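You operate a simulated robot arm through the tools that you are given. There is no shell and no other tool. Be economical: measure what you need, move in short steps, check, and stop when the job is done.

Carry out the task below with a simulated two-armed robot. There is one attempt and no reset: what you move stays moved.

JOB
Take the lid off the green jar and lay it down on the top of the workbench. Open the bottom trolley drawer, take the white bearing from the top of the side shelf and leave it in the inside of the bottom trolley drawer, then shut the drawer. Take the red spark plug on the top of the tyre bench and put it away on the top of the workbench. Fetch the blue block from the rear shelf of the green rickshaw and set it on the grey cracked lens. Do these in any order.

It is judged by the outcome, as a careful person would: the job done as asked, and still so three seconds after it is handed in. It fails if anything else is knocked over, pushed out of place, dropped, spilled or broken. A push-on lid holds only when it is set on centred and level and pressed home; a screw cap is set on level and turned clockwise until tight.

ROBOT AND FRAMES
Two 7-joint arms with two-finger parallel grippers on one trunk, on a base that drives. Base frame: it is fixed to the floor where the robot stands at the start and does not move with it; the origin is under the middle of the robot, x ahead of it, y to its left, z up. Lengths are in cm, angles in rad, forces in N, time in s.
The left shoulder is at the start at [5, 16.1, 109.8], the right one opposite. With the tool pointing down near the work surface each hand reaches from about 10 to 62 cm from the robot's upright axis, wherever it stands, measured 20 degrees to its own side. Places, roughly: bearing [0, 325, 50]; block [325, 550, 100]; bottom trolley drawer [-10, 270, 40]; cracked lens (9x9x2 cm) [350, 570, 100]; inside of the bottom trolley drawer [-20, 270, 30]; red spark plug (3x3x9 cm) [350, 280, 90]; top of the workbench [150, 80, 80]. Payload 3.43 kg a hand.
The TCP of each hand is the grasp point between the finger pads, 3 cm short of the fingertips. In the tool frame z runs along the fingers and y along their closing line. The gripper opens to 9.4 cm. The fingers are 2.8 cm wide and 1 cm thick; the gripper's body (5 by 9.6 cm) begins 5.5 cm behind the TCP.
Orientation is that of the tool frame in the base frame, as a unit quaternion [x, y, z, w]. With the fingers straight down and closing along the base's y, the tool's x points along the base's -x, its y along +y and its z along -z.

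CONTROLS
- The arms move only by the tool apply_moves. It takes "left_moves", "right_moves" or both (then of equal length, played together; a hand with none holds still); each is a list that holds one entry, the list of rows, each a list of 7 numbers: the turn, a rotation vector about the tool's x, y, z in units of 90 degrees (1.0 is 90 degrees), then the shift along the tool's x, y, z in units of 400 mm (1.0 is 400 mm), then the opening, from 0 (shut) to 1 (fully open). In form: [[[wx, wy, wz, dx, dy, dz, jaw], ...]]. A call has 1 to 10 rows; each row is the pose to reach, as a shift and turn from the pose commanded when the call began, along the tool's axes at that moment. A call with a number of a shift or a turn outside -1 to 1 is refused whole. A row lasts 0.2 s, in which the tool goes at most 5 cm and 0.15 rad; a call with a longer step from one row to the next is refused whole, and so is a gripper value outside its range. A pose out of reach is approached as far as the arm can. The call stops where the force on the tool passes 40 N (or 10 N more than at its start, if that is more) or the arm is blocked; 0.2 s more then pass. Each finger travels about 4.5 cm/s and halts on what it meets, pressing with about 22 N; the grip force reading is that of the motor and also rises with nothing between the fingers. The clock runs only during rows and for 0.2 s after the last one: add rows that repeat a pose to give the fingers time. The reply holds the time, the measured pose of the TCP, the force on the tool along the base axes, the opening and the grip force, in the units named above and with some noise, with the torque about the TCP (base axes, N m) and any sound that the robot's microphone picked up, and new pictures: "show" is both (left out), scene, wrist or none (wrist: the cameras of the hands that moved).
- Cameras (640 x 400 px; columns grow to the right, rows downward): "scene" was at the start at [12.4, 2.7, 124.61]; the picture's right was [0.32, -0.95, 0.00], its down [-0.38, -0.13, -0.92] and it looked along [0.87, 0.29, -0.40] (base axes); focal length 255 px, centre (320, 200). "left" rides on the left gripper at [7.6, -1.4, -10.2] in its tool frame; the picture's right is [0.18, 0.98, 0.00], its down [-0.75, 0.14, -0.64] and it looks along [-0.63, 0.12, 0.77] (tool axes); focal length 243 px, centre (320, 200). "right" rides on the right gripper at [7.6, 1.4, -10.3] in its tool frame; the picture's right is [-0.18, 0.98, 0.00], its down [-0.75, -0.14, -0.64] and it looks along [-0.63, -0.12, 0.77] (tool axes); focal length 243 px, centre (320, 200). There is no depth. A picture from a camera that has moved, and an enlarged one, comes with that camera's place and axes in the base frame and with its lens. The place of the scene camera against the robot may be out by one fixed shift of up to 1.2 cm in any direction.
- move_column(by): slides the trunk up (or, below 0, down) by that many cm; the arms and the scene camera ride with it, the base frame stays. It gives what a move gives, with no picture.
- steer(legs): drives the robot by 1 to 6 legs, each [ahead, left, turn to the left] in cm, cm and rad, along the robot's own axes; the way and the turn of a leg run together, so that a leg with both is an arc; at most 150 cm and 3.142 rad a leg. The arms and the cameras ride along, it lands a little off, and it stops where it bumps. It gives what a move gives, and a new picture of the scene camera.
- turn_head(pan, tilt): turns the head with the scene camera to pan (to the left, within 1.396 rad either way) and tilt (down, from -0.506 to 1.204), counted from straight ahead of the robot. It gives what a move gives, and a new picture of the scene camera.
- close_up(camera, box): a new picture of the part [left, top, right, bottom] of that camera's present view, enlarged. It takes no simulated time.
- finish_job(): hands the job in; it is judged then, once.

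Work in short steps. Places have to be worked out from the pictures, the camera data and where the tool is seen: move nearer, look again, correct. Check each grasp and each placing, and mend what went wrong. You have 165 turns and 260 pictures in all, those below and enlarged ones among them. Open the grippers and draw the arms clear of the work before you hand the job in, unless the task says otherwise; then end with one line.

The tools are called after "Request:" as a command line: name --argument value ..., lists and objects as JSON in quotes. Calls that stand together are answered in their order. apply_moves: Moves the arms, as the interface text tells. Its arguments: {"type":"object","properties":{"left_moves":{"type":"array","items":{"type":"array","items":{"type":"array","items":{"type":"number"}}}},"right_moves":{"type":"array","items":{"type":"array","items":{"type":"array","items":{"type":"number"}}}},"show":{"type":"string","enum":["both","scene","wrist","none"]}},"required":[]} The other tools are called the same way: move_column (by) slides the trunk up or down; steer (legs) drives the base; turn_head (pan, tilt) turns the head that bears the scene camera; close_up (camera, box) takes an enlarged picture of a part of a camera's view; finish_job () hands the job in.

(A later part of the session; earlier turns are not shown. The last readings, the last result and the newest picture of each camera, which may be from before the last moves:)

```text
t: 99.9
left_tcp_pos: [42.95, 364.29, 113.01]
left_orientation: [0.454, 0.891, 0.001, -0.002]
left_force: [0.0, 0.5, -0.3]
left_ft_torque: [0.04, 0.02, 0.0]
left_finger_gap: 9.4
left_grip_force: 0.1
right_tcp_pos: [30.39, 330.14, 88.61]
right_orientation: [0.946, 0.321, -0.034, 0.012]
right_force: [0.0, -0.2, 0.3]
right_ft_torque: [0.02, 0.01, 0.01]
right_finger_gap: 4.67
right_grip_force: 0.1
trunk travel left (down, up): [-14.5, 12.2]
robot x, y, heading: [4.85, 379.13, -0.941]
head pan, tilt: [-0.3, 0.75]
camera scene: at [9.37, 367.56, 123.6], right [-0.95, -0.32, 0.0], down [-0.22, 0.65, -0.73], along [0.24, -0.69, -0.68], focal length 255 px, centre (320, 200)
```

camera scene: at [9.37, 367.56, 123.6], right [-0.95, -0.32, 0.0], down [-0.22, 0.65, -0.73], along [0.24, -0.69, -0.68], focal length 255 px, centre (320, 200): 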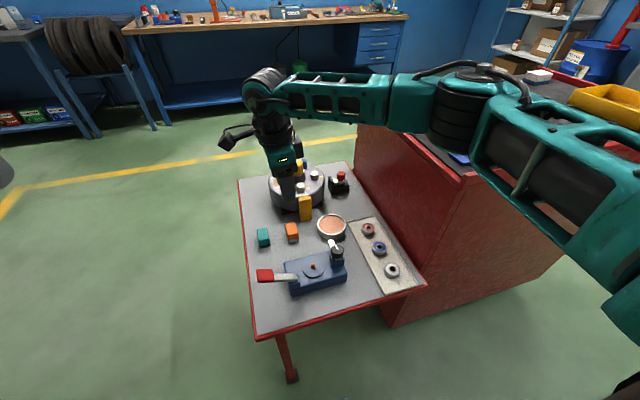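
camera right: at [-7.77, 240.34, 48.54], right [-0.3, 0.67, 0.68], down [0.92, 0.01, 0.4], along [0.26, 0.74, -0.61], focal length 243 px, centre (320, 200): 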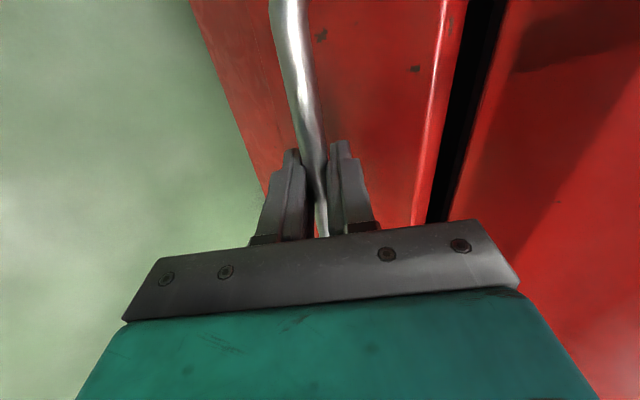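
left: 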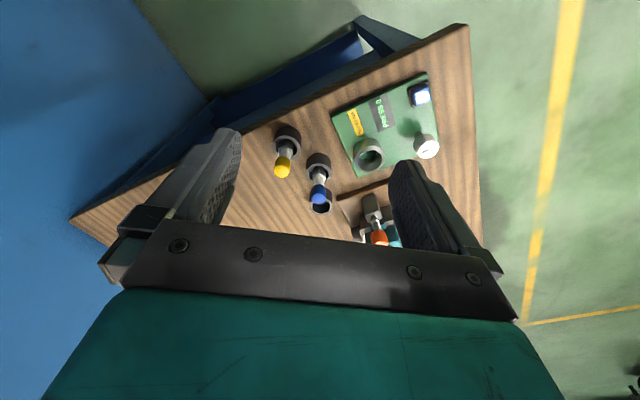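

Clear view: the white bearing is at about [2.7,324.4,60]. I'll shift the base right 15 cm, then bring the hand above it, tilted ~13° so the wrist stays away from the trolley side.

Request:
steer --legs '[[0, -15, 0]]'

Request:
apply_moves --right_moves '[[[0, -0.025, 0, -0.04, -0.06, 0, 0.8], [0, -0.05, 0, -0.09, -0.14, 0, 0.8], [0, -0.075, 0, -0.15, -0.22, 0.05, 0.8], [0, -0.1, 0, -0.21, -0.3, 0.12, 0.8], [0, -0.1, 0, -0.22, -0.3, 0.2, 0.8]]]' --show "both"

```text
t: 101.2
left_tcp_pos: [30.87, 355.51, 112.96]
left_orientation: [0.452, 0.892, 0.001, -0.001]
left_force: [-1.0, 0.1, 0.4]
left_ft_torque: [0.05, 0.0, -0.01]
left_finger_gap: 9.42
left_grip_force: 0.1
right_tcp_pos: [18.52, 321.26, 88.51]
right_orientation: [0.947, 0.319, -0.033, 0.011]
right_force: [0.0, -0.1, 0.5]
right_ft_torque: [-0.01, -0.05, 0.03]
right_finger_gap: 4.69
right_grip_force: 0.1
trunk travel left (down, up): [-14.5, 12.2]
robot x, y, heading: [-7.56, 370.41, -0.944]
head pan, tilt: [-0.3, 0.75]
camera scene: at [-2.71, 358.79, 123.6], right [-0.95, -0.32, 0.0], down [-0.22, 0.65, -0.73], along [0.24, -0.69, -0.68], focal length 255 px, centre (320, 200)
```

scene: 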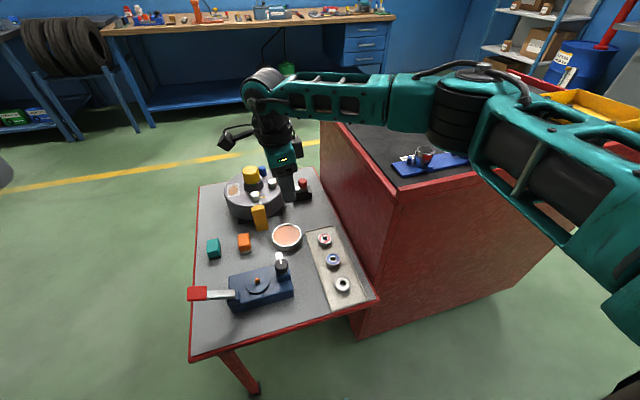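

```text
t: 102.4
left_tcp_pos: [31.02, 355.37, 112.95]
left_orientation: [0.454, 0.891, 0.001, -0.002]
left_force: [-0.4, -0.1, -0.6]
left_ft_torque: [0.01, 0.0, 0.0]
left_finger_gap: 9.39
left_grip_force: 0.0
right_tcp_pos: [3.67, 325.22, 81.29]
right_orientation: [0.941, 0.319, -0.108, 0.037]
right_force: [-0.5, -0.3, -0.4]
right_ft_torque: [-0.01, 0.01, 0.04]
right_finger_gap: 7.51
right_grip_force: 0.1
trunk travel left (down, up): [-14.5, 12.2]
robot x, y, heading: [-6.83, 370.37, -0.946]
head pan, tilt: [-0.3, 0.75]
camera scene: at [-2.66, 358.81, 123.6], right [-0.95, -0.32, 0.0], down [-0.22, 0.65, -0.73], along [0.24, -0.69, -0.68], focal length 255 px, centre (320, 200)
camera right: at [12.26, 330.12, 89.54], right [0.46, -0.89, 0.04], down [-0.55, -0.25, 0.8], along [-0.7, -0.39, -0.6], focal length 243 px, centre (320, 200)
```

scene: 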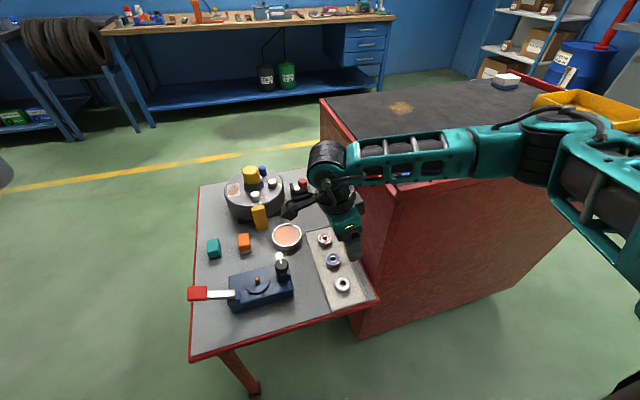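
right: 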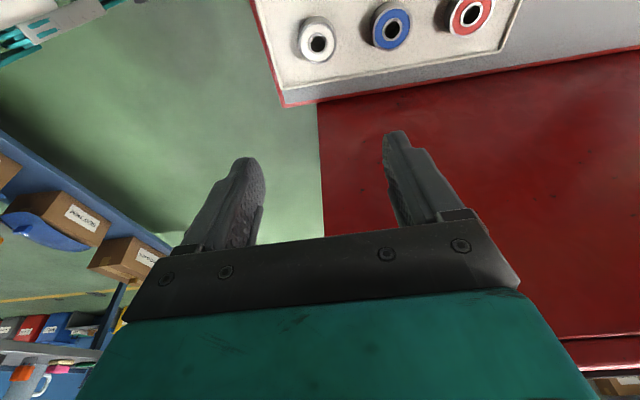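

Bearing confirmed at [3.0,324.4]. The hand is in position with the forearm behind the trolley's back edge; descend 12 cm and re-check.

Request:
apply_moves --right_moves '[[[0, 0, 0, 0.02, 0.005, 0.1, 0.7], [0, 0, 0, 0.04, 0.005, 0.2, 0.7], [0, 0, 0, 0.06, 0.005, 0.294, 0.7]]]' --show "both"

```text
t: 103.2
left_tcp_pos: [30.9, 355.53, 112.99]
left_orientation: [0.453, 0.892, 0.001, -0.001]
left_force: [1.0, -0.4, 1.0]
left_ft_torque: [-0.03, 0.02, 0.01]
left_finger_gap: 9.42
left_grip_force: 0.0
right_tcp_pos: [3.5, 324.94, 69.19]
right_orientation: [0.941, 0.319, -0.107, 0.038]
right_force: [0.3, 0.3, -0.5]
right_ft_torque: [0.02, 0.05, 0.0]
right_finger_gap: 6.57
right_grip_force: 0.0
trunk travel left (down, up): [-14.5, 12.2]
robot x, y, heading: [-7.39, 369.87, -0.942]
head pan, tilt: [-0.3, 0.75]
camera scene: at [-2.66, 358.81, 123.61], right [-0.95, -0.32, 0.0], down [-0.22, 0.65, -0.73], along [0.24, -0.69, -0.68], focal length 255 px, centre (320, 200)
camera right: at [12.12, 329.85, 77.4], right [0.46, -0.89, 0.04], down [-0.55, -0.25, 0.8], along [-0.7, -0.39, -0.6], focal length 243 px, centre (320, 200)
```

scene: 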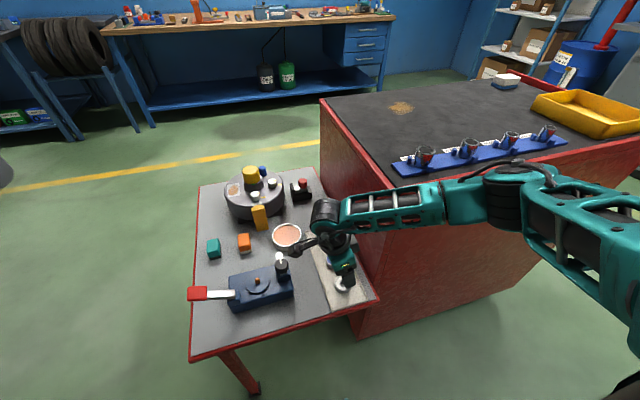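
right: 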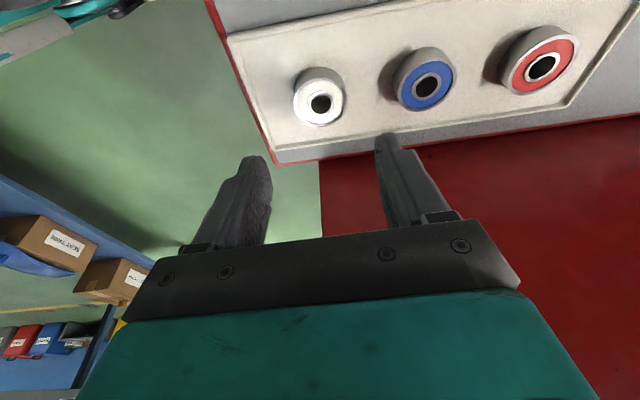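

Well aligned over the white bearing. Descend the remaining ~6 cm in guarded steps.

Request:
apply_moves --right_moves '[[[0, 0, 0, 0.016, 0.005, 0.05, 0.7], [0, 0, 0, 0.032, 0.007, 0.1, 0.7], [0, 0, 0, 0.042, 0.009, 0.135, 0.7], [0, 0, 0, 0.047, 0.009, 0.15, 0.7]]]' --show "both"

Request:
close_up --camera "scene" --box '[290, 230, 400, 310]'

```text
t: 104.2
left_tcp_pos: [30.95, 355.44, 113.05]
left_orientation: [0.453, 0.891, 0.001, -0.002]
left_force: [0.2, -0.4, -0.4]
left_ft_torque: [0.01, -0.01, -0.02]
left_finger_gap: 9.41
left_grip_force: 0.1
right_tcp_pos: [4.19, 324.97, 62.83]
right_orientation: [0.941, 0.319, -0.108, 0.036]
right_force: [0.0, 0.0, 0.2]
right_ft_torque: [0.0, 0.04, -0.03]
right_finger_gap: 6.61
right_grip_force: 0.2
trunk travel left (down, up): [-14.5, 12.2]
robot x, y, heading: [-6.88, 370.29, -0.947]
head pan, tilt: [-0.3, 0.75]
camera scene: at [-2.66, 358.82, 123.6], right [-0.95, -0.32, 0.0], down [-0.22, 0.65, -0.73], along [0.24, -0.69, -0.68], focal length 255 px, centre (320, 200)
camera right: at [12.79, 329.79, 71.1], right [0.46, -0.89, 0.04], down [-0.55, -0.25, 0.8], along [-0.7, -0.39, -0.6], focal length 243 px, centre (320, 200)
```

scene: 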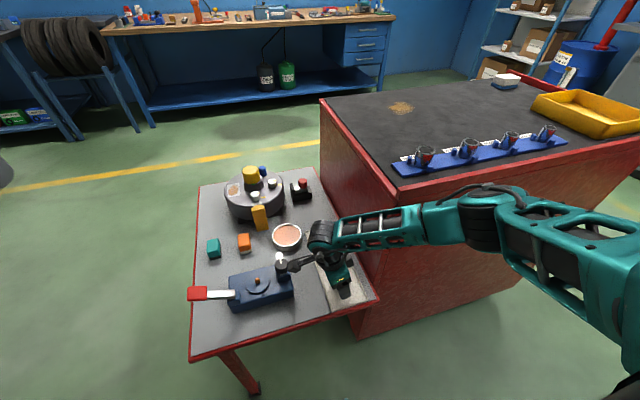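
right: 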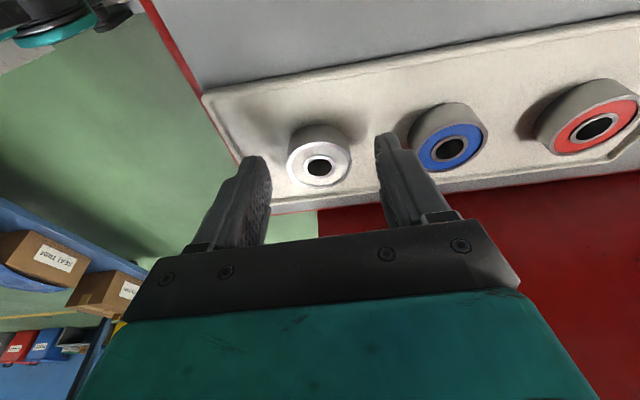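

```text
5.00 times, centred on (345, 270) of scene
camera zoom: at [-2.66, 358.82, 123.6], right [-0.95, -0.32, 0.0], down [-0.22, 0.65, -0.73], along [0.24, -0.69, -0.68], focal length 1275 px, centre (195, -150)
```

zoom: 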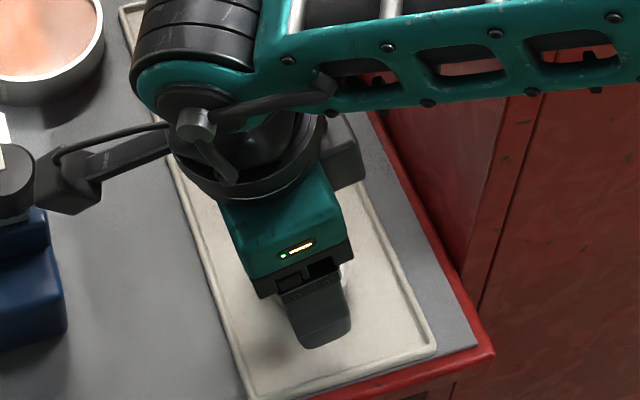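

The tips are ~1 cm below the bearing's top, straddling it. Lower 0.4 cm more and close.

Request:
apply_moves --right_moves '[[[0, 0, 0, 0.002, 0, 0.01, 0.7], [0, 0, 0, 0.002, 0, 0.01, 0.4], [0, 0, 0, 0.002, 0, 0.01, 0.3], [0, 0, 0, 0.002, 0, 0.01, 0.2], [0, 0, 0, 0.002, 0, 0.01, 0.2], [0, 0, 0, 0.002, 0, 0.01, 0.2]]]' --show "wrist"

```text
t: 105.6
left_tcp_pos: [30.9, 355.4, 112.97]
left_orientation: [0.453, 0.891, 0.0, -0.001]
left_force: [0.1, -0.1, -0.4]
left_ft_torque: [-0.03, -0.04, -0.01]
left_finger_gap: 9.39
left_grip_force: 0.1
right_tcp_pos: [4.25, 324.89, 62.56]
right_orientation: [0.941, 0.318, -0.109, 0.036]
right_force: [-0.6, -0.8, 0.3]
right_ft_torque: [0.0, -0.02, 0.0]
right_finger_gap: 4.07
right_grip_force: 22.2
trunk travel left (down, up): [-14.5, 12.2]
robot x, y, heading: [-7.41, 370.18, -0.948]
head pan, tilt: [-0.3, 0.75]
camera right: at [12.83, 329.76, 70.76], right [0.46, -0.89, 0.04], down [-0.55, -0.25, 0.8], along [-0.7, -0.39, -0.6], focal length 243 px, centre (320, 200)
```

right: 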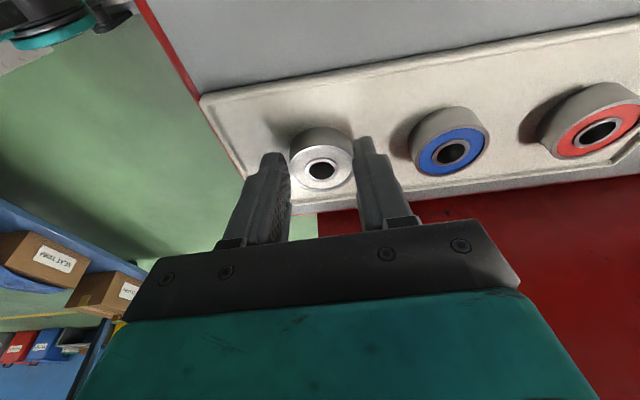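

Bearing gripped (gap 4.07). Lift straight up.

Request:
apply_moves --right_moves '[[[0, 0, 0, -0.01, 0, -0.045, 0.2], [0, 0, 0, -0.034, 0, -0.146, 0.2], [0, 0, 0, -0.057, 0, -0.244, 0.2], [0, 0, 0, -0.08, 0, -0.341, 0.2], [0, 0, 0, -0.102, 0, -0.439, 0.2], [0, 0, 0, -0.125, 0, -0.536, 0.2], [0, 0, 0, -0.147, 0, -0.634, 0.2]]]' --show "both"

```text
t: 107.2
left_tcp_pos: [30.93, 355.53, 112.91]
left_orientation: [0.453, 0.892, 0.0, -0.001]
left_force: [0.0, 0.6, 0.1]
left_ft_torque: [0.02, -0.01, -0.02]
left_finger_gap: 9.38
left_grip_force: 0.0
right_tcp_pos: [4.21, 324.92, 88.61]
right_orientation: [0.941, 0.319, -0.108, 0.037]
right_force: [0.1, 0.1, -1.2]
right_ft_torque: [0.01, 0.0, 0.02]
right_finger_gap: 4.08
right_grip_force: 22.1
trunk travel left (down, up): [-14.5, 12.2]
robot x, y, heading: [-7.3, 370.12, -0.943]
head pan, tilt: [-0.3, 0.75]
camera scene: at [-2.66, 358.83, 123.6], right [-0.95, -0.32, 0.0], down [-0.22, 0.65, -0.73], along [0.24, -0.69, -0.68], focal length 255 px, centre (320, 200)
camera right: at [12.76, 329.79, 96.75], right [0.46, -0.89, 0.04], down [-0.55, -0.25, 0.8], along [-0.7, -0.39, -0.6], focal length 243 px, centre (320, 200)
```

scene: 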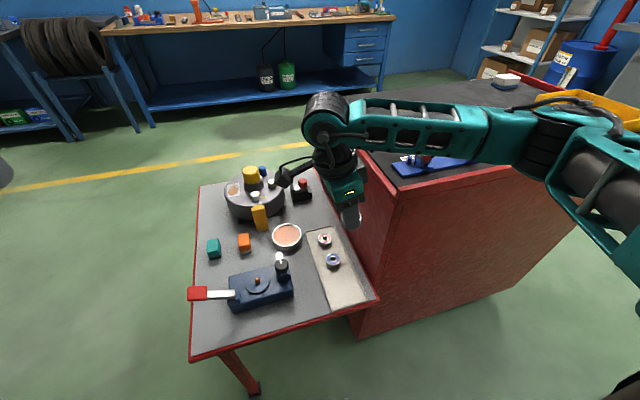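
right: 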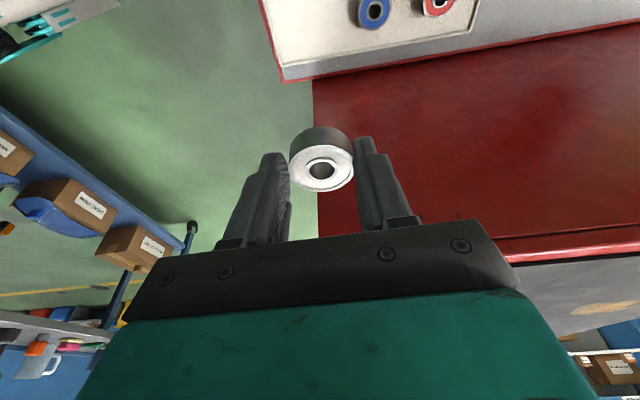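

Bearing is held. Drive back out around the shelf to the front of the trolley, facing it.

Request:
steer --legs '[[-8, 0, 0], [0, 82, 0], [100, 0, 0], [100, 0, 0], [0, 0, 3.134]]'

Request:
turn_head --pan 0.5 --tilt 0.45

```text
t: 129.2
left_tcp_pos: [134.34, 277.98, 112.94]
left_orientation: [0.89, -0.455, 0.001, 0.001]
left_force: [-0.2, -0.2, -0.1]
left_ft_torque: [0.0, -0.01, -0.01]
left_finger_gap: 9.4
left_grip_force: 0.1
right_tcp_pos: [161.25, 308.49, 88.46]
right_orientation: [-0.317, 0.942, 0.036, 0.108]
right_force: [0.7, 1.0, -1.7]
right_ft_torque: [0.04, 0.02, 0.0]
right_finger_gap: 4.06
right_grip_force: 22.0
trunk travel left (down, up): [-14.5, 12.2]
robot x, y, heading: [172.95, 262.9, 2.196]
head pan, tilt: [-0.3, 0.75]
camera scene: at [167.22, 274.02, 123.6], right [0.95, 0.32, 0.0], down [0.22, -0.65, -0.73], along [-0.23, 0.69, -0.68], focal length 255 px, centre (320, 200)
```

scene: 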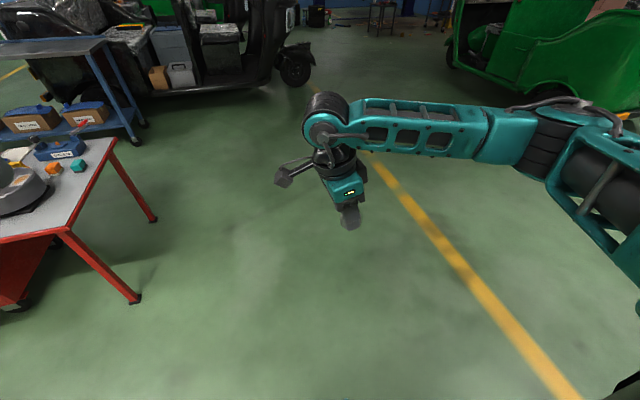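

```text
t: 130.3
left_tcp_pos: [134.41, 277.93, 112.95]
left_orientation: [0.89, -0.456, 0.001, 0.002]
left_force: [-0.4, 0.2, 0.2]
left_ft_torque: [-0.01, 0.02, 0.03]
left_finger_gap: 9.4
left_grip_force: 0.0
right_tcp_pos: [161.21, 308.39, 88.52]
right_orientation: [-0.317, 0.941, 0.037, 0.109]
right_force: [-0.2, 1.0, -1.3]
right_ft_torque: [-0.01, -0.01, -0.05]
right_finger_gap: 4.08
right_grip_force: 22.2
trunk travel left (down, up): [-14.5, 12.2]
robot x, y, heading: [172.85, 263.0, 2.199]
head pan, tilt: [0.499, 0.45]
camera scene: at [161.58, 270.15, 126.24], right [0.43, 0.9, 0.0], down [0.39, -0.19, -0.9], along [-0.81, 0.39, -0.44], focal length 255 px, centre (320, 200)
```

scene: 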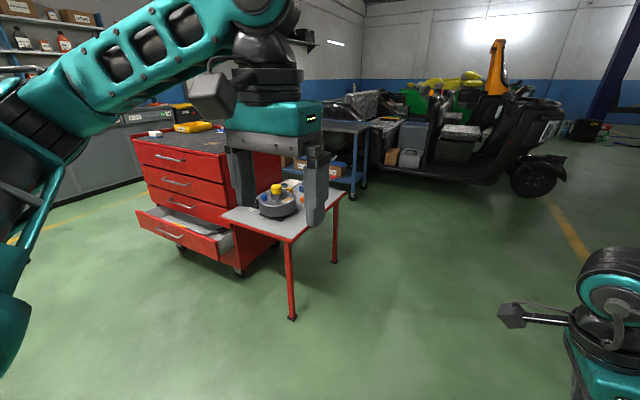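

Slide left to the front of the drawer and look.

Request:
steer --legs '[[0, 140, 0]]'

Request:
turn_head --pan 0.0 --tilt 0.6

```text
t: 137.2
left_tcp_pos: [21.3, 196.84, 112.89]
left_orientation: [0.89, -0.456, 0.002, 0.001]
left_force: [0.6, 0.0, -0.4]
left_ft_torque: [-0.03, 0.0, -0.01]
left_finger_gap: 9.39
left_grip_force: 0.1
right_tcp_pos: [48.29, 227.19, 88.53]
right_orientation: [-0.316, 0.942, 0.036, 0.107]
right_force: [0.6, 0.0, 0.0]
right_ft_torque: [-0.01, 0.03, 0.01]
right_finger_gap: 4.08
right_grip_force: 21.9
trunk travel left (down, up): [-14.5, 12.2]
robot x, y, heading: [59.61, 182.06, 2.193]
head pan, tilt: [0.499, 0.45]
camera scene: at [48.55, 188.85, 126.24], right [0.43, 0.9, 0.0], down [0.39, -0.19, -0.9], along [-0.81, 0.39, -0.44], focal length 255 px, centre (320, 200)
```

scene: 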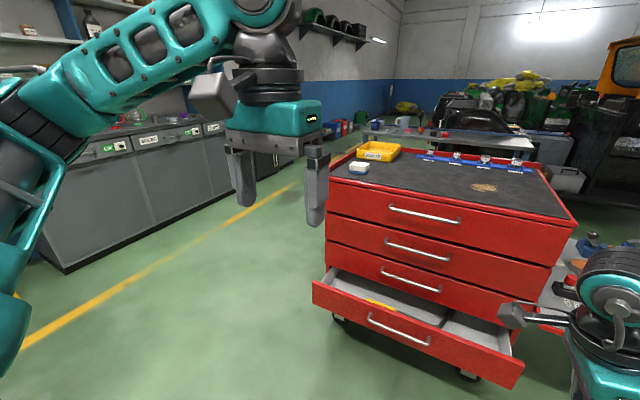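

```text
t: 138.2
left_tcp_pos: [21.39, 196.67, 112.99]
left_orientation: [0.89, -0.456, 0.001, 0.0]
left_force: [1.1, 0.6, 0.6]
left_ft_torque: [0.0, 0.02, -0.02]
left_finger_gap: 9.42
left_grip_force: 0.1
right_tcp_pos: [48.46, 227.17, 88.48]
right_orientation: [-0.316, 0.942, 0.036, 0.109]
right_force: [-0.5, -0.1, -0.5]
right_ft_torque: [0.0, 0.02, 0.0]
right_finger_gap: 4.07
right_grip_force: 22.5
trunk travel left (down, up): [-14.5, 12.2]
robot x, y, heading: [59.23, 181.53, 2.198]
head pan, tilt: [0.0, 0.6]
camera scene: at [51.68, 192.05, 124.89], right [0.81, 0.58, 0.0], down [0.33, -0.46, -0.83], along [-0.48, 0.67, -0.56], focal length 255 px, centre (320, 200)
```

scene: 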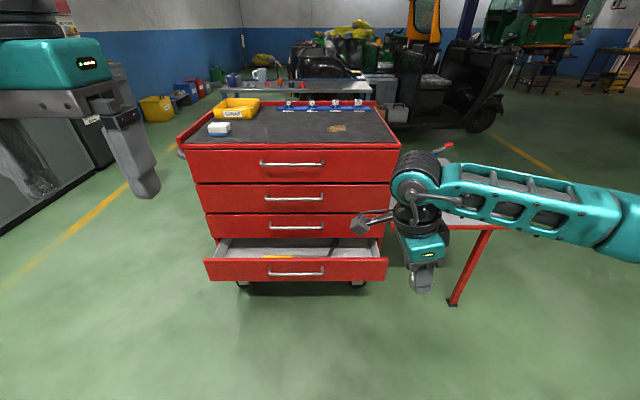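

The drawer is only partly open. I'll lower the trunk and drive nearer, then use the left hand's fingers inside the front panel to pull it wider.

Request:
move_column --by -14

Request:
steer --legs '[[34, 0, 0]]'

Request:
apply_moves --left_moves '[[[0, 0, 0, -0.08, 0.06, 0.02, 0.3], [0, 0, 0, -0.16, 0.12, 0.08, 0], [0, 0, 0, -0.24, 0.18, 0.16, 0], [0, 0, 0, -0.3, 0.225, 0.24, 0], [0, 0, 0, -0.3, 0.225, 0.36, 0], [0, 0, 0, -0.3, 0.225, 0.48, 0], [0, 0, 0, -0.3, 0.225, 0.6, 0]]]' --show "both"

```text
t: 139.8
left_tcp_pos: [21.35, 196.83, 98.94]
left_orientation: [0.89, -0.456, 0.002, 0.001]
left_force: [-0.7, 1.2, 0.3]
left_ft_torque: [0.0, -0.04, 0.01]
left_finger_gap: 9.45
left_grip_force: 0.0
right_tcp_pos: [48.24, 227.19, 74.52]
right_orientation: [-0.315, 0.942, 0.036, 0.108]
right_force: [-0.6, -0.5, -1.1]
right_ft_torque: [0.01, 0.02, -0.01]
right_finger_gap: 4.06
right_grip_force: 21.7
trunk travel left (down, up): [-0.5, 26.2]
robot x, y, heading: [59.15, 182.1, 2.195]
head pan, tilt: [0.0, 0.6]
```

```text
t: 142.0
left_tcp_pos: [1.68, 223.76, 99.05]
left_orientation: [0.89, -0.455, 0.002, 0.001]
left_force: [0.1, 0.7, 0.0]
left_ft_torque: [-0.02, 0.0, 0.0]
left_finger_gap: 9.38
left_grip_force: 0.2
right_tcp_pos: [28.83, 254.33, 74.47]
right_orientation: [-0.317, 0.942, 0.037, 0.109]
right_force: [0.7, 0.9, -0.9]
right_ft_torque: [0.01, 0.01, -0.03]
right_finger_gap: 4.06
right_grip_force: 21.7
trunk travel left (down, up): [-0.5, 26.2]
robot x, y, heading: [40.26, 209.05, 2.191]
head pan, tilt: [0.0, 0.6]
camera scene: at [32.17, 219.15, 110.89], right [0.81, 0.58, 0.0], down [0.33, -0.46, -0.82], along [-0.48, 0.67, -0.57], focal length 255 px, centre (320, 200)
```

scene: 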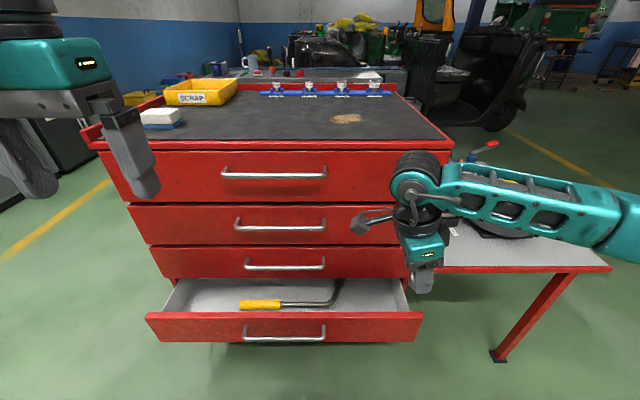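

```text
refused: row 3 steps farther than a row can; nothing moved
```

Panel top edge triangulates to z≈43.6, ~20 cm ahead of the left hand. Re-send the left hand move in smaller steps, to above the drawer gap.

Request:
apply_moves --left_moves '[[[0, 0, 0, -0.1, 0.04, 0.02, 0.3], [0, 0, 0, -0.2, 0.08, 0.05, 0], [0, 0, 0, -0.3, 0.12, 0.09, 0], [0, 0, 0, -0.4, 0.16, 0.14, 0], [0, 0, 0, -0.5, 0.2, 0.19, 0], [0, 0, 0, -0.59, 0.225, 0.25, 0], [0, 0, 0, -0.59, 0.225, 0.37, 0], [0, 0, 0, -0.59, 0.225, 0.49, 0], [0, 0, 0, -0.59, 0.225, 0.61, 0], [0, 0, 0, -0.59, 0.225, 0.73, 0]]]' --show "both"

```text
t: 144.2
left_tcp_pos: [-19.16, 237.62, 69.51]
left_orientation: [0.89, -0.456, 0.0, 0.002]
left_force: [0.2, 0.0, 0.5]
left_ft_torque: [-0.01, -0.01, 0.01]
left_finger_gap: 0.0
left_grip_force: 22.2
right_tcp_pos: [28.76, 254.32, 74.57]
right_orientation: [-0.317, 0.942, 0.037, 0.108]
right_force: [0.8, -0.8, -0.7]
right_ft_torque: [-0.02, 0.01, 0.01]
right_finger_gap: 4.03
right_grip_force: 22.4
trunk travel left (down, up): [-0.5, 26.2]
robot x, y, heading: [40.13, 209.02, 2.194]
head pan, tilt: [0.0, 0.6]
camera scene: at [32.17, 219.14, 110.89], right [0.81, 0.58, 0.0], down [0.33, -0.46, -0.82], along [-0.48, 0.67, -0.57], focal length 255 px, centre (320, 200)
camera left: at [-13.61, 232.35, 79.79], right [-0.69, -0.72, 0.0], down [-0.56, 0.53, 0.64], along [-0.46, 0.44, -0.77], focal length 243 px, centre (320, 200)
```

scene: 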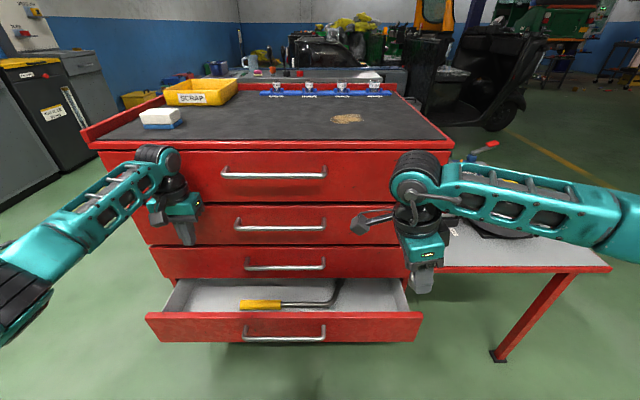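
left: 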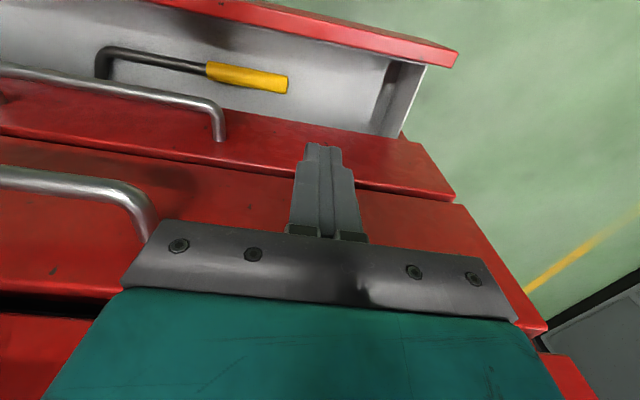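

The descent line falls midway between the panel and upper drawers. Lower the left fingers into the drawer opening.

Request:
apply_moves --left_moves '[[[0, 0, 0, 0, 0, 0.11, 0], [0, 0, 0, 0, 0, 0.22, 0], [0, 0, 0, 0, 0, 0.33, 0], [0, 0, 0, 0, 0, 0.44, 0], [0, 0, 0, 0, 0, 0.55, 0], [0, 0, 0, 0, 0, 0.64, 0]]]' --show "both"

```text
t: 145.6
left_tcp_pos: [-18.21, 236.68, 49.59]
left_orientation: [0.89, -0.456, 0.001, 0.001]
left_force: [-0.1, 1.1, 0.5]
left_ft_torque: [-0.03, 0.0, -0.02]
left_finger_gap: 0.01
left_grip_force: 21.9
left hand out of reach, approached as far as the arm can: row 5, 6
right_tcp_pos: [28.74, 254.3, 74.48]
right_orientation: [-0.318, 0.941, 0.036, 0.108]
right_force: [0.4, -0.9, 0.0]
right_ft_torque: [-0.01, -0.01, 0.02]
right_finger_gap: 4.08
right_grip_force: 21.8
trunk travel left (down, up): [-0.5, 26.2]
robot x, y, heading: [40.29, 208.98, 2.197]
head pan, tilt: [0.0, 0.6]
camera scene: at [32.17, 219.14, 110.89], right [0.81, 0.58, 0.0], down [0.33, -0.46, -0.83], along [-0.48, 0.67, -0.56], focal length 255 px, centre (320, 200)
camera left: at [-12.71, 231.33, 59.83], right [-0.69, -0.72, 0.0], down [-0.56, 0.53, 0.64], along [-0.46, 0.44, -0.77], focal length 243 px, centre (320, 200)
```

scene: 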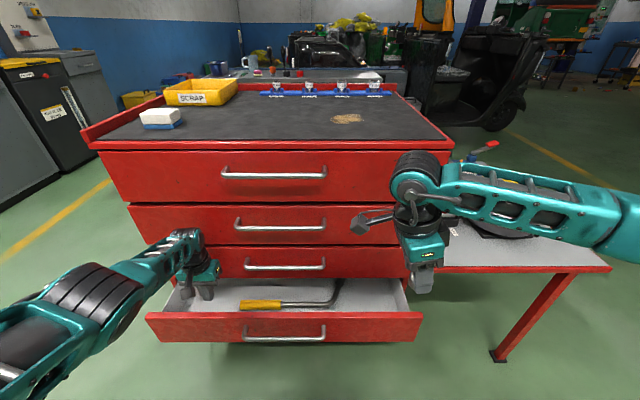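
left: 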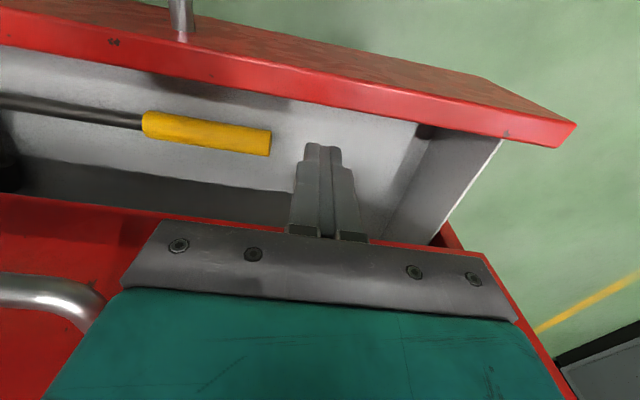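

Out of reach from here. Pull the left hand back over the panel, drive 9 cm nearer and 5 cm left, then descend again.

Request:
apply_moves --left_moves '[[[0, 0, 0, 0.1, -0.07, -0.03, 0], [0, 0, 0, 0.2, -0.125, -0.03, 0], [0, 0, 0, 0.23, -0.125, -0.03, 0]]]' --show "none"

Request:
steer --legs '[[9, 5, 0]]'

Request:
apply_moves --left_moves '[[[0, 0, 0, 0, 0, 0.05, 0], [0, 0, 0, 0, 0, 0.1, 0]]]' --show "wrist"

```text
refused: row 1 steps farther than a row can; nothing moved
```

```text
t: 146.6
left_tcp_pos: [-21.77, 237.93, 49.28]
left_orientation: [0.89, -0.455, 0.018, 0.005]
left_force: [3.6, -2.7, 2.5]
left_ft_torque: [0.41, 0.45, 0.03]
left_finger_gap: 0.0
left_grip_force: 22.7
right_tcp_pos: [24.67, 256.02, 74.4]
right_orientation: [-0.316, 0.942, 0.036, 0.108]
right_force: [-0.1, -0.1, -1.1]
right_ft_torque: [-0.04, 0.01, -0.03]
right_finger_gap: 4.08
right_grip_force: 21.6
trunk travel left (down, up): [-0.5, 26.2]
robot x, y, heading: [35.8, 210.81, 2.191]
head pan, tilt: [0.0, 0.6]
stopped in leg 1: the force on the tool passed its limit (the readings are from after the stop); the commanded pose is now the measured one
camera scene: at [28.15, 220.91, 110.87], right [0.81, 0.59, 0.0], down [0.33, -0.46, -0.83], along [-0.48, 0.67, -0.56], focal length 255 px, centre (320, 200)
```

scene: 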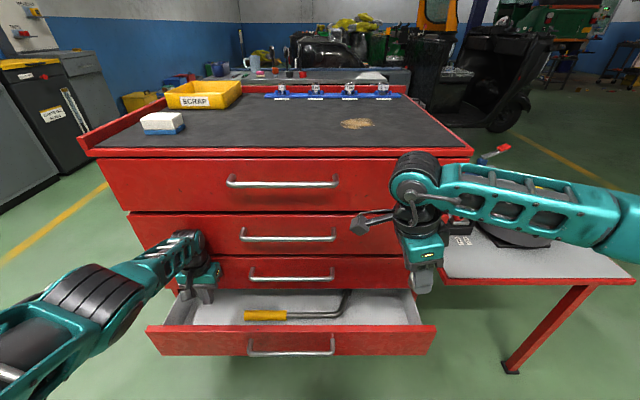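

```text
t: 147.2
left_tcp_pos: [-20.72, 237.18, 47.14]
left_orientation: [0.891, -0.454, 0.016, 0.006]
left_force: [0.2, 0.0, 0.1]
left_ft_torque: [0.0, -0.04, 0.01]
left_finger_gap: 0.01
left_grip_force: 21.5
left hand out of reach, approached as far as the arm can: row 1, 2
right_tcp_pos: [24.63, 256.13, 74.33]
right_orientation: [-0.316, 0.942, 0.035, 0.109]
right_force: [-0.6, -0.6, -0.3]
right_ft_torque: [-0.01, 0.01, 0.01]
right_finger_gap: 4.1
right_grip_force: 21.5
trunk travel left (down, up): [-0.5, 26.2]
robot x, y, heading: [35.91, 210.38, 2.193]
head pan, tilt: [0.0, 0.6]
camera left: at [-15.43, 232.01, 57.68], right [-0.69, -0.73, 0.0], down [-0.57, 0.54, 0.61], along [-0.45, 0.42, -0.79], focal length 243 px, centre (320, 200)
```

left: 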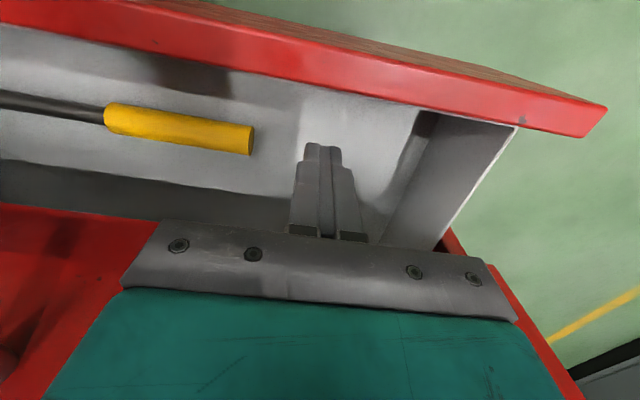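

I must not chain dependent calls. The hand is free now; pull it up and back over the panel, a bit to the right.

Request:
apply_moves --left_moves '[[[0, 0, 0, 0, 0, -0.06, 0], [0, 0, 0, 0.09, -0.06, -0.08, 0], [0, 0, 0, 0.18, -0.12, -0.08, 0], [0, 0, 0, 0.26, -0.14, -0.08, 0]]]' --show "scene"

```text
t: 148.2
left_tcp_pos: [-10.26, 231.96, 50.89]
left_orientation: [0.891, -0.453, 0.016, 0.006]
left_force: [-0.5, 0.2, -0.2]
left_ft_torque: [0.03, -0.02, 0.01]
left_finger_gap: 0.0
left_grip_force: 22.7
right_tcp_pos: [24.66, 256.1, 74.46]
right_orientation: [-0.317, 0.942, 0.036, 0.107]
right_force: [-0.9, 0.0, -0.4]
right_ft_torque: [-0.01, 0.0, -0.01]
right_finger_gap: 4.05
right_grip_force: 21.6
trunk travel left (down, up): [-0.5, 26.2]
robot x, y, heading: [36.04, 210.93, 2.199]
head pan, tilt: [0.0, 0.6]
camera scene: at [28.1, 220.95, 110.89], right [0.81, 0.59, 0.0], down [0.33, -0.46, -0.83], along [-0.48, 0.67, -0.56], focal length 255 px, centre (320, 200)
```

scene: 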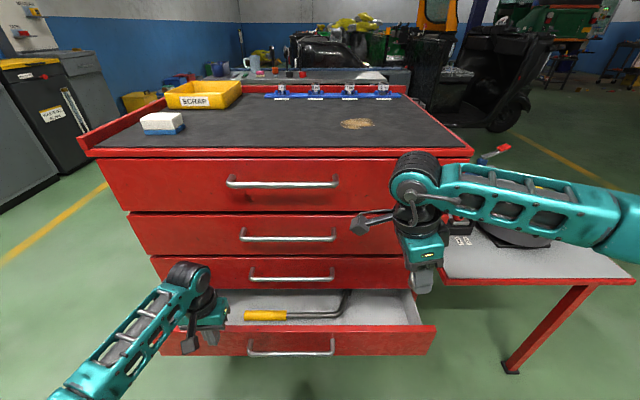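

Now drive forward 6 cm so the hand sits just behind the panel, above it.

Request:
steer --legs '[[6.5, 0, 0]]'

```text
t: 149.2
left_tcp_pos: [-14.13, 237.22, 50.87]
left_orientation: [0.89, -0.455, 0.017, 0.006]
left_force: [-0.4, -0.7, -0.6]
left_ft_torque: [0.02, 0.01, -0.02]
left_finger_gap: 0.0
left_grip_force: 22.0
right_tcp_pos: [20.82, 261.36, 74.36]
right_orientation: [-0.317, 0.942, 0.037, 0.108]
right_force: [0.7, 0.7, -0.2]
right_ft_torque: [0.02, 0.02, 0.04]
right_finger_gap: 4.06
right_grip_force: 22.1
trunk travel left (down, up): [-0.5, 26.2]
robot x, y, heading: [31.95, 216.0, 2.195]
head pan, tilt: [0.0, 0.6]
camera scene: at [24.26, 226.28, 110.89], right [0.81, 0.59, 0.0], down [0.33, -0.46, -0.83], along [-0.48, 0.67, -0.56], focal length 255 px, centre (320, 200)
```

scene: 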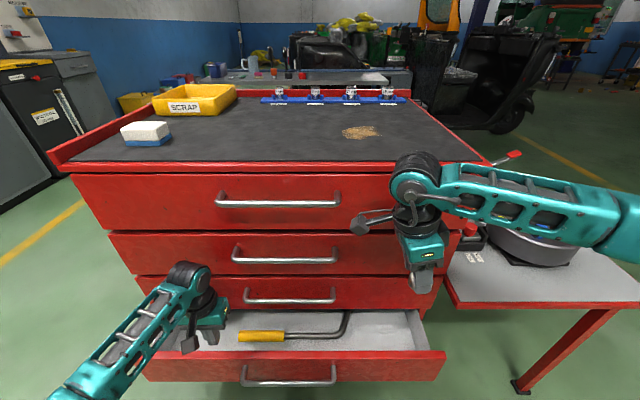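

Descend the left fingers behind the panel.

Request:
apply_moves --left_moves '[[[0, 0, 0, -0.01, 0, 0.07, 0], [0, 0, 0, -0.01, 0, 0.14, 0], [0, 0, 0, -0.01, 0, 0.21, 0]]]' --show "wrist"

```text
t: 149.8
left_tcp_pos: [-14.82, 238.41, 46.88]
left_orientation: [0.891, -0.454, 0.004, -0.004]
left_force: [0.2, 2.2, 17.1]
left_ft_torque: [0.05, -0.01, -0.07]
left_finger_gap: 0.0
left_grip_force: 22.4
right_tcp_pos: [20.75, 261.36, 74.35]
right_orientation: [-0.318, 0.941, 0.037, 0.108]
right_force: [0.1, -0.4, -1.4]
right_ft_torque: [-0.02, 0.03, -0.01]
right_finger_gap: 4.09
right_grip_force: 22.9
trunk travel left (down, up): [-0.5, 26.2]
robot x, y, heading: [31.79, 216.24, 2.195]
head pan, tilt: [0.0, 0.6]
stopped in row 3 (left hand): the force on the tool passed its limit (the readings are from after the stop); the commanded pose is now the measured one
camera left: at [-9.33, 233.01, 57.07], right [-0.69, -0.73, -0.01], down [-0.56, 0.52, 0.64], along [-0.46, 0.45, -0.77], focal length 243 px, centre (320, 200)
```

left: 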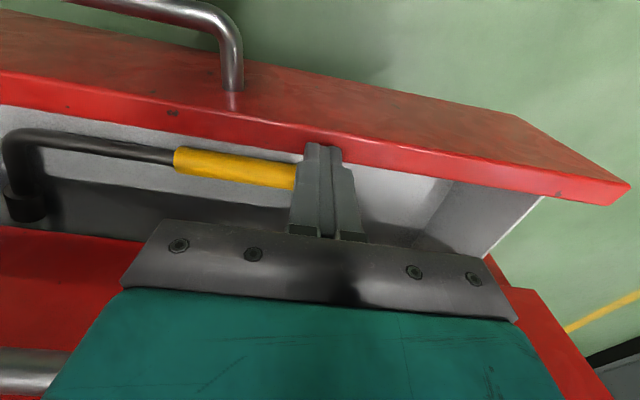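

The fingertips landed on the panel's top edge. Raise 1 cm, move 3 cm inward, and descend again.

Request:
apply_moves --left_moves '[[[0, 0, 0, 0, 0, -0.03, 0], [0, 0, 0, -0.045, 0, -0.03, 0], [0, 0, 0, -0.085, 0, -0.03, 0], [0, 0, 0, -0.085, 0, 0.04, 0], [0, 0, 0, -0.085, 0, 0.1, 0], [0, 0, 0, -0.085, 0, 0.13, 0]]]' --show "wrist"

```text
t: 151.2
left_tcp_pos: [-16.78, 240.72, 41.19]
left_orientation: [0.891, -0.455, 0.006, -0.001]
left_force: [-0.1, -0.3, -0.3]
left_ft_torque: [-0.02, 0.0, 0.01]
left_finger_gap: 0.0
left_grip_force: 22.0
right_tcp_pos: [20.78, 261.41, 74.44]
right_orientation: [-0.317, 0.942, 0.035, 0.108]
right_force: [-0.4, -0.7, -1.7]
right_ft_torque: [-0.01, 0.03, 0.0]
right_finger_gap: 4.08
right_grip_force: 22.4
trunk travel left (down, up): [-0.5, 26.2]
robot x, y, heading: [32.44, 216.32, 2.19]
head pan, tilt: [0.0, 0.6]
camera left: at [-11.23, 235.47, 51.53], right [-0.69, -0.73, -0.01], down [-0.56, 0.53, 0.63], along [-0.46, 0.44, -0.77], focal length 243 px, centre (320, 200)
```

left: 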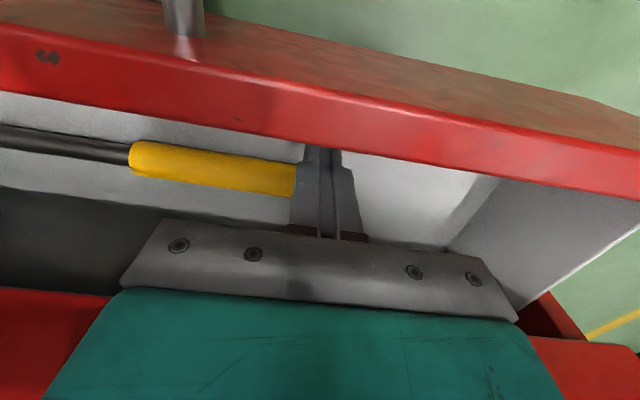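

Fingers are behind the panel with no force. Drive back 13 cm to pull the drawer out.

Request:
steer --legs '[[-13, 0, 0]]'

```text
t: 152.5
left_tcp_pos: [-8.86, 230.32, 41.24]
left_orientation: [0.891, -0.455, 0.006, -0.001]
left_force: [0.3, -0.2, 0.4]
left_ft_torque: [0.02, -0.02, -0.02]
left_finger_gap: 0.0
left_grip_force: 21.9
right_tcp_pos: [28.43, 250.77, 74.31]
right_orientation: [-0.317, 0.942, 0.035, 0.108]
right_force: [-0.9, 0.0, -1.1]
right_ft_torque: [0.0, 0.01, 0.02]
right_finger_gap: 4.08
right_grip_force: 22.1
trunk travel left (down, up): [-0.5, 26.2]
robot x, y, heading: [40.07, 205.66, 2.198]
head pan, tilt: [0.0, 0.6]
camera scene: at [31.87, 215.73, 110.89], right [0.81, 0.58, 0.0], down [0.33, -0.46, -0.83], along [-0.48, 0.67, -0.56], focal length 255 px, centre (320, 200)
```

scene: 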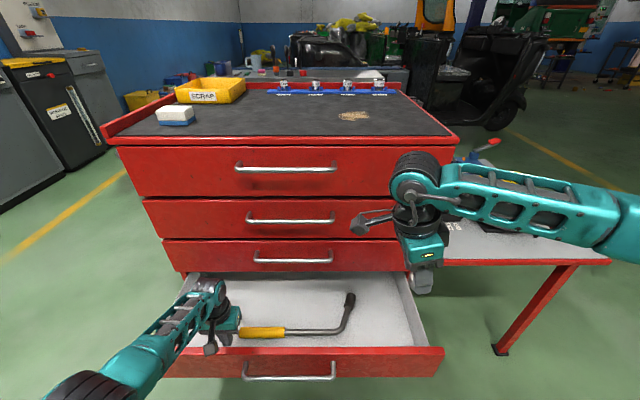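

The drawer is wide open now. Raise the left hand out and pull it back.

Request:
apply_moves --left_moves '[[[0, 0, 0, -0.02, 0, -0.05, 0], [0, 0, 0, -0.02, 0, -0.16, 0], [0, 0, 0, -0.02, 0, -0.28, 0], [0, 0, 0, -0.02, 0, -0.4, 0], [0, 0, 0, 0.04, 0, -0.5, 0], [0, 0, 0, 0.12, 0, -0.59, 0], [0, 0, 0, 0.2, 0, -0.68, 0], [0, 0, 0, 0.28, 0, -0.76, 0], [0, 0, 0, 0.36, 0, -0.84, 0]]]' --show "scene"

```text
t: 154.5
left_tcp_pos: [-0.82, 218.67, 74.85]
left_orientation: [0.891, -0.454, 0.007, 0.0]
left_force: [0.3, 0.6, -0.5]
left_ft_torque: [0.02, 0.0, 0.0]
left_finger_gap: 0.0
left_grip_force: 21.7
right_tcp_pos: [28.41, 250.95, 74.4]
right_orientation: [-0.317, 0.942, 0.035, 0.108]
right_force: [-0.8, -0.7, 0.1]
right_ft_torque: [-0.04, -0.01, 0.0]
right_finger_gap: 4.06
right_grip_force: 21.8
trunk travel left (down, up): [-0.5, 26.2]
robot x, y, heading: [39.21, 205.65, 2.2]
head pan, tilt: [0.0, 0.6]
camera scene: at [31.87, 215.73, 110.89], right [0.81, 0.58, 0.0], down [0.33, -0.46, -0.83], along [-0.48, 0.67, -0.56], focal length 255 px, centre (320, 200)
```

scene: 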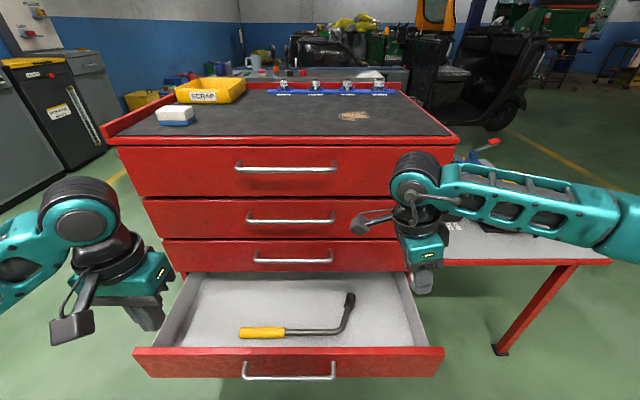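

Room for the bearing is at the drawer's front right, around [22,261.5]. Drive 5 cm closer first.

Request:
steer --legs '[[5, 0, 0]]'

```text
t: 155.4
left_tcp_pos: [-3.86, 222.67, 74.86]
left_orientation: [0.891, -0.454, 0.006, 0.0]
left_force: [0.7, -0.3, 0.0]
left_ft_torque: [0.0, -0.02, -0.01]
left_finger_gap: 0.01
left_grip_force: 22.0
right_tcp_pos: [25.51, 254.76, 74.48]
right_orientation: [-0.317, 0.942, 0.036, 0.108]
right_force: [0.1, -0.5, 0.1]
right_ft_torque: [0.01, -0.02, -0.02]
right_finger_gap: 4.06
right_grip_force: 21.7
trunk travel left (down, up): [-0.5, 26.2]
robot x, y, heading: [37.27, 209.91, 2.197]
head pan, tilt: [0.0, 0.6]
camera scene: at [29.02, 219.69, 110.89], right [0.81, 0.58, 0.0], down [0.33, -0.46, -0.82], along [-0.48, 0.67, -0.57], focal length 255 px, centre (320, 200)
```

scene: 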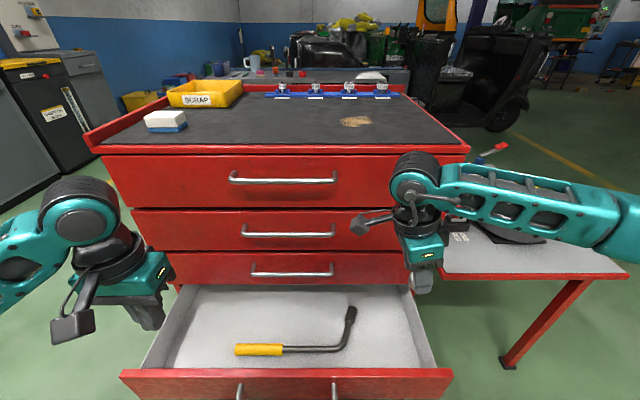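

Request:
apply_moves --right_moves '[[[0, 0, 0, 0, 0.06, 0.04, 0.2], [0, 0, 0, 0.02, 0.12, 0.1, 0.2], [0, 0, 0, 0.04, 0.17, 0.2, 0.2], [0, 0, 0, 0.06, 0.175, 0.31, 0.2], [0, 0, 0, 0.085, 0.175, 0.42, 0.2], [0, 0, 0, 0.11, 0.175, 0.53, 0.2], [0, 0, 0, 0.135, 0.175, 0.64, 0.2]]]' --show "both"

```text
t: 157.0
left_tcp_pos: [-3.94, 222.79, 74.84]
left_orientation: [0.89, -0.455, 0.007, -0.001]
left_force: [-0.1, 0.0, 0.4]
left_ft_torque: [-0.01, -0.01, -0.03]
left_finger_gap: 0.0
left_grip_force: 21.8
right_tcp_pos: [21.62, 260.67, 48.24]
right_orientation: [-0.317, 0.942, 0.036, 0.108]
right_force: [0.1, 1.0, -1.5]
right_ft_torque: [-0.02, -0.01, 0.03]
right_finger_gap: 4.09
right_grip_force: 22.7
trunk travel left (down, up): [-0.5, 26.2]
robot x, y, heading: [36.71, 209.59, 2.195]
head pan, tilt: [0.0, 0.6]
camera scene: at [29.01, 219.68, 110.89], right [0.81, 0.58, 0.0], down [0.33, -0.46, -0.83], along [-0.48, 0.67, -0.56], focal length 255 px, centre (320, 200)
camera right: at [13.08, 255.99, 56.43], right [-0.45, 0.89, 0.04], down [0.55, 0.24, 0.8], along [0.7, 0.38, -0.6], focal length 243 px, centre (320, 200)
```

scene: 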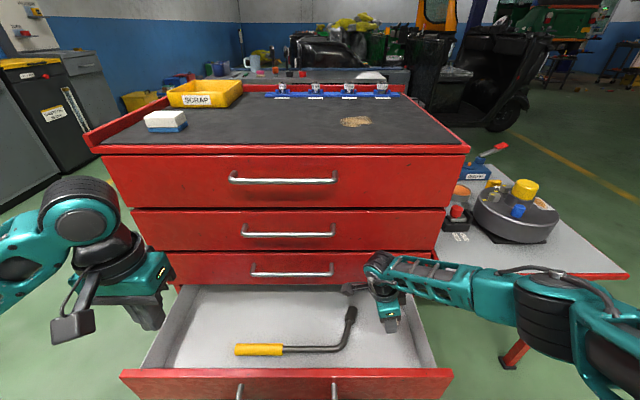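
right: 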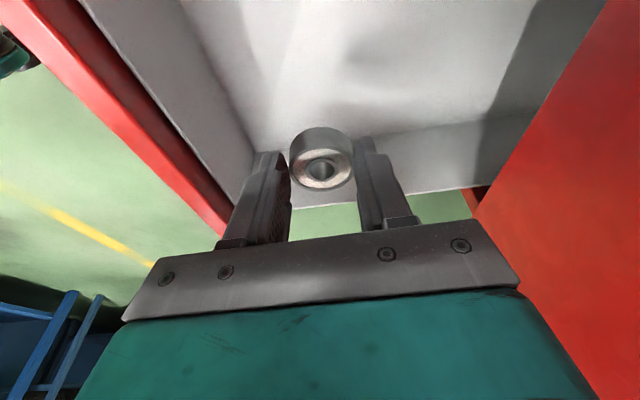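

Good clearances. Descend further in guarded steps.

Request:
apply_moves --right_moves '[[[0, 0, 0, 0.02, 0, 0.08, 0.2], [0, 0, 0, 0.037, 0, 0.16, 0.2], [0, 0, 0, 0.053, 0, 0.23, 0.2], [0, 0, 0, 0.06, 0, 0.26, 0.2]]]' --show "both"

```text
t: 158.0
left_tcp_pos: [-3.92, 222.82, 74.85]
left_orientation: [0.891, -0.454, 0.007, -0.001]
left_force: [0.6, -0.6, 0.1]
left_ft_torque: [0.0, -0.01, 0.01]
left_finger_gap: 0.02
left_grip_force: 22.1
right_tcp_pos: [23.4, 259.3, 39.0]
right_orientation: [-0.318, 0.941, 0.036, 0.108]
right_force: [0.4, -0.1, -1.4]
right_ft_torque: [0.0, -0.01, 0.0]
right_finger_gap: 4.08
right_grip_force: 22.1
right hand out of reach, approached as far as the arm can: row 3, 4
trunk travel left (down, up): [-0.5, 26.2]
robot x, y, heading: [36.91, 209.35, 2.194]
head pan, tilt: [0.0, 0.6]
camera scene: at [29.03, 219.7, 110.89], right [0.81, 0.58, 0.0], down [0.33, -0.46, -0.83], along [-0.48, 0.67, -0.56], focal length 255 px, centre (320, 200)
camera right: at [14.64, 254.67, 47.24], right [-0.45, 0.89, 0.04], down [0.55, 0.25, 0.8], along [0.7, 0.38, -0.6], focal length 243 px, centre (320, 200)
```

scene: 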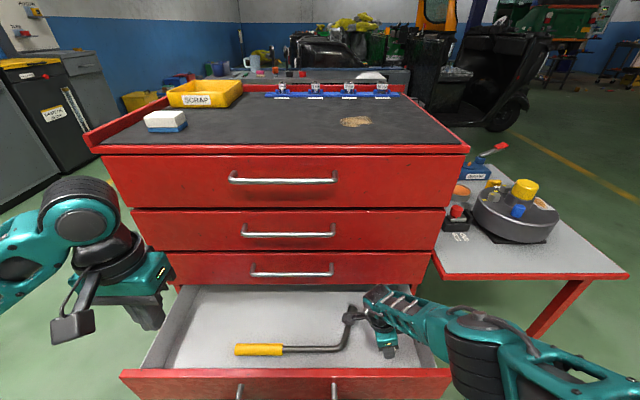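
right: 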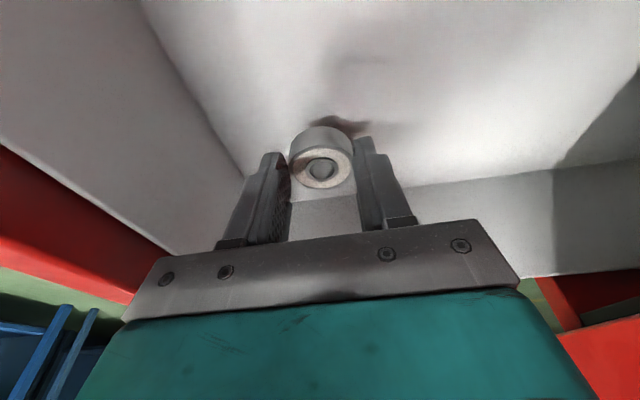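

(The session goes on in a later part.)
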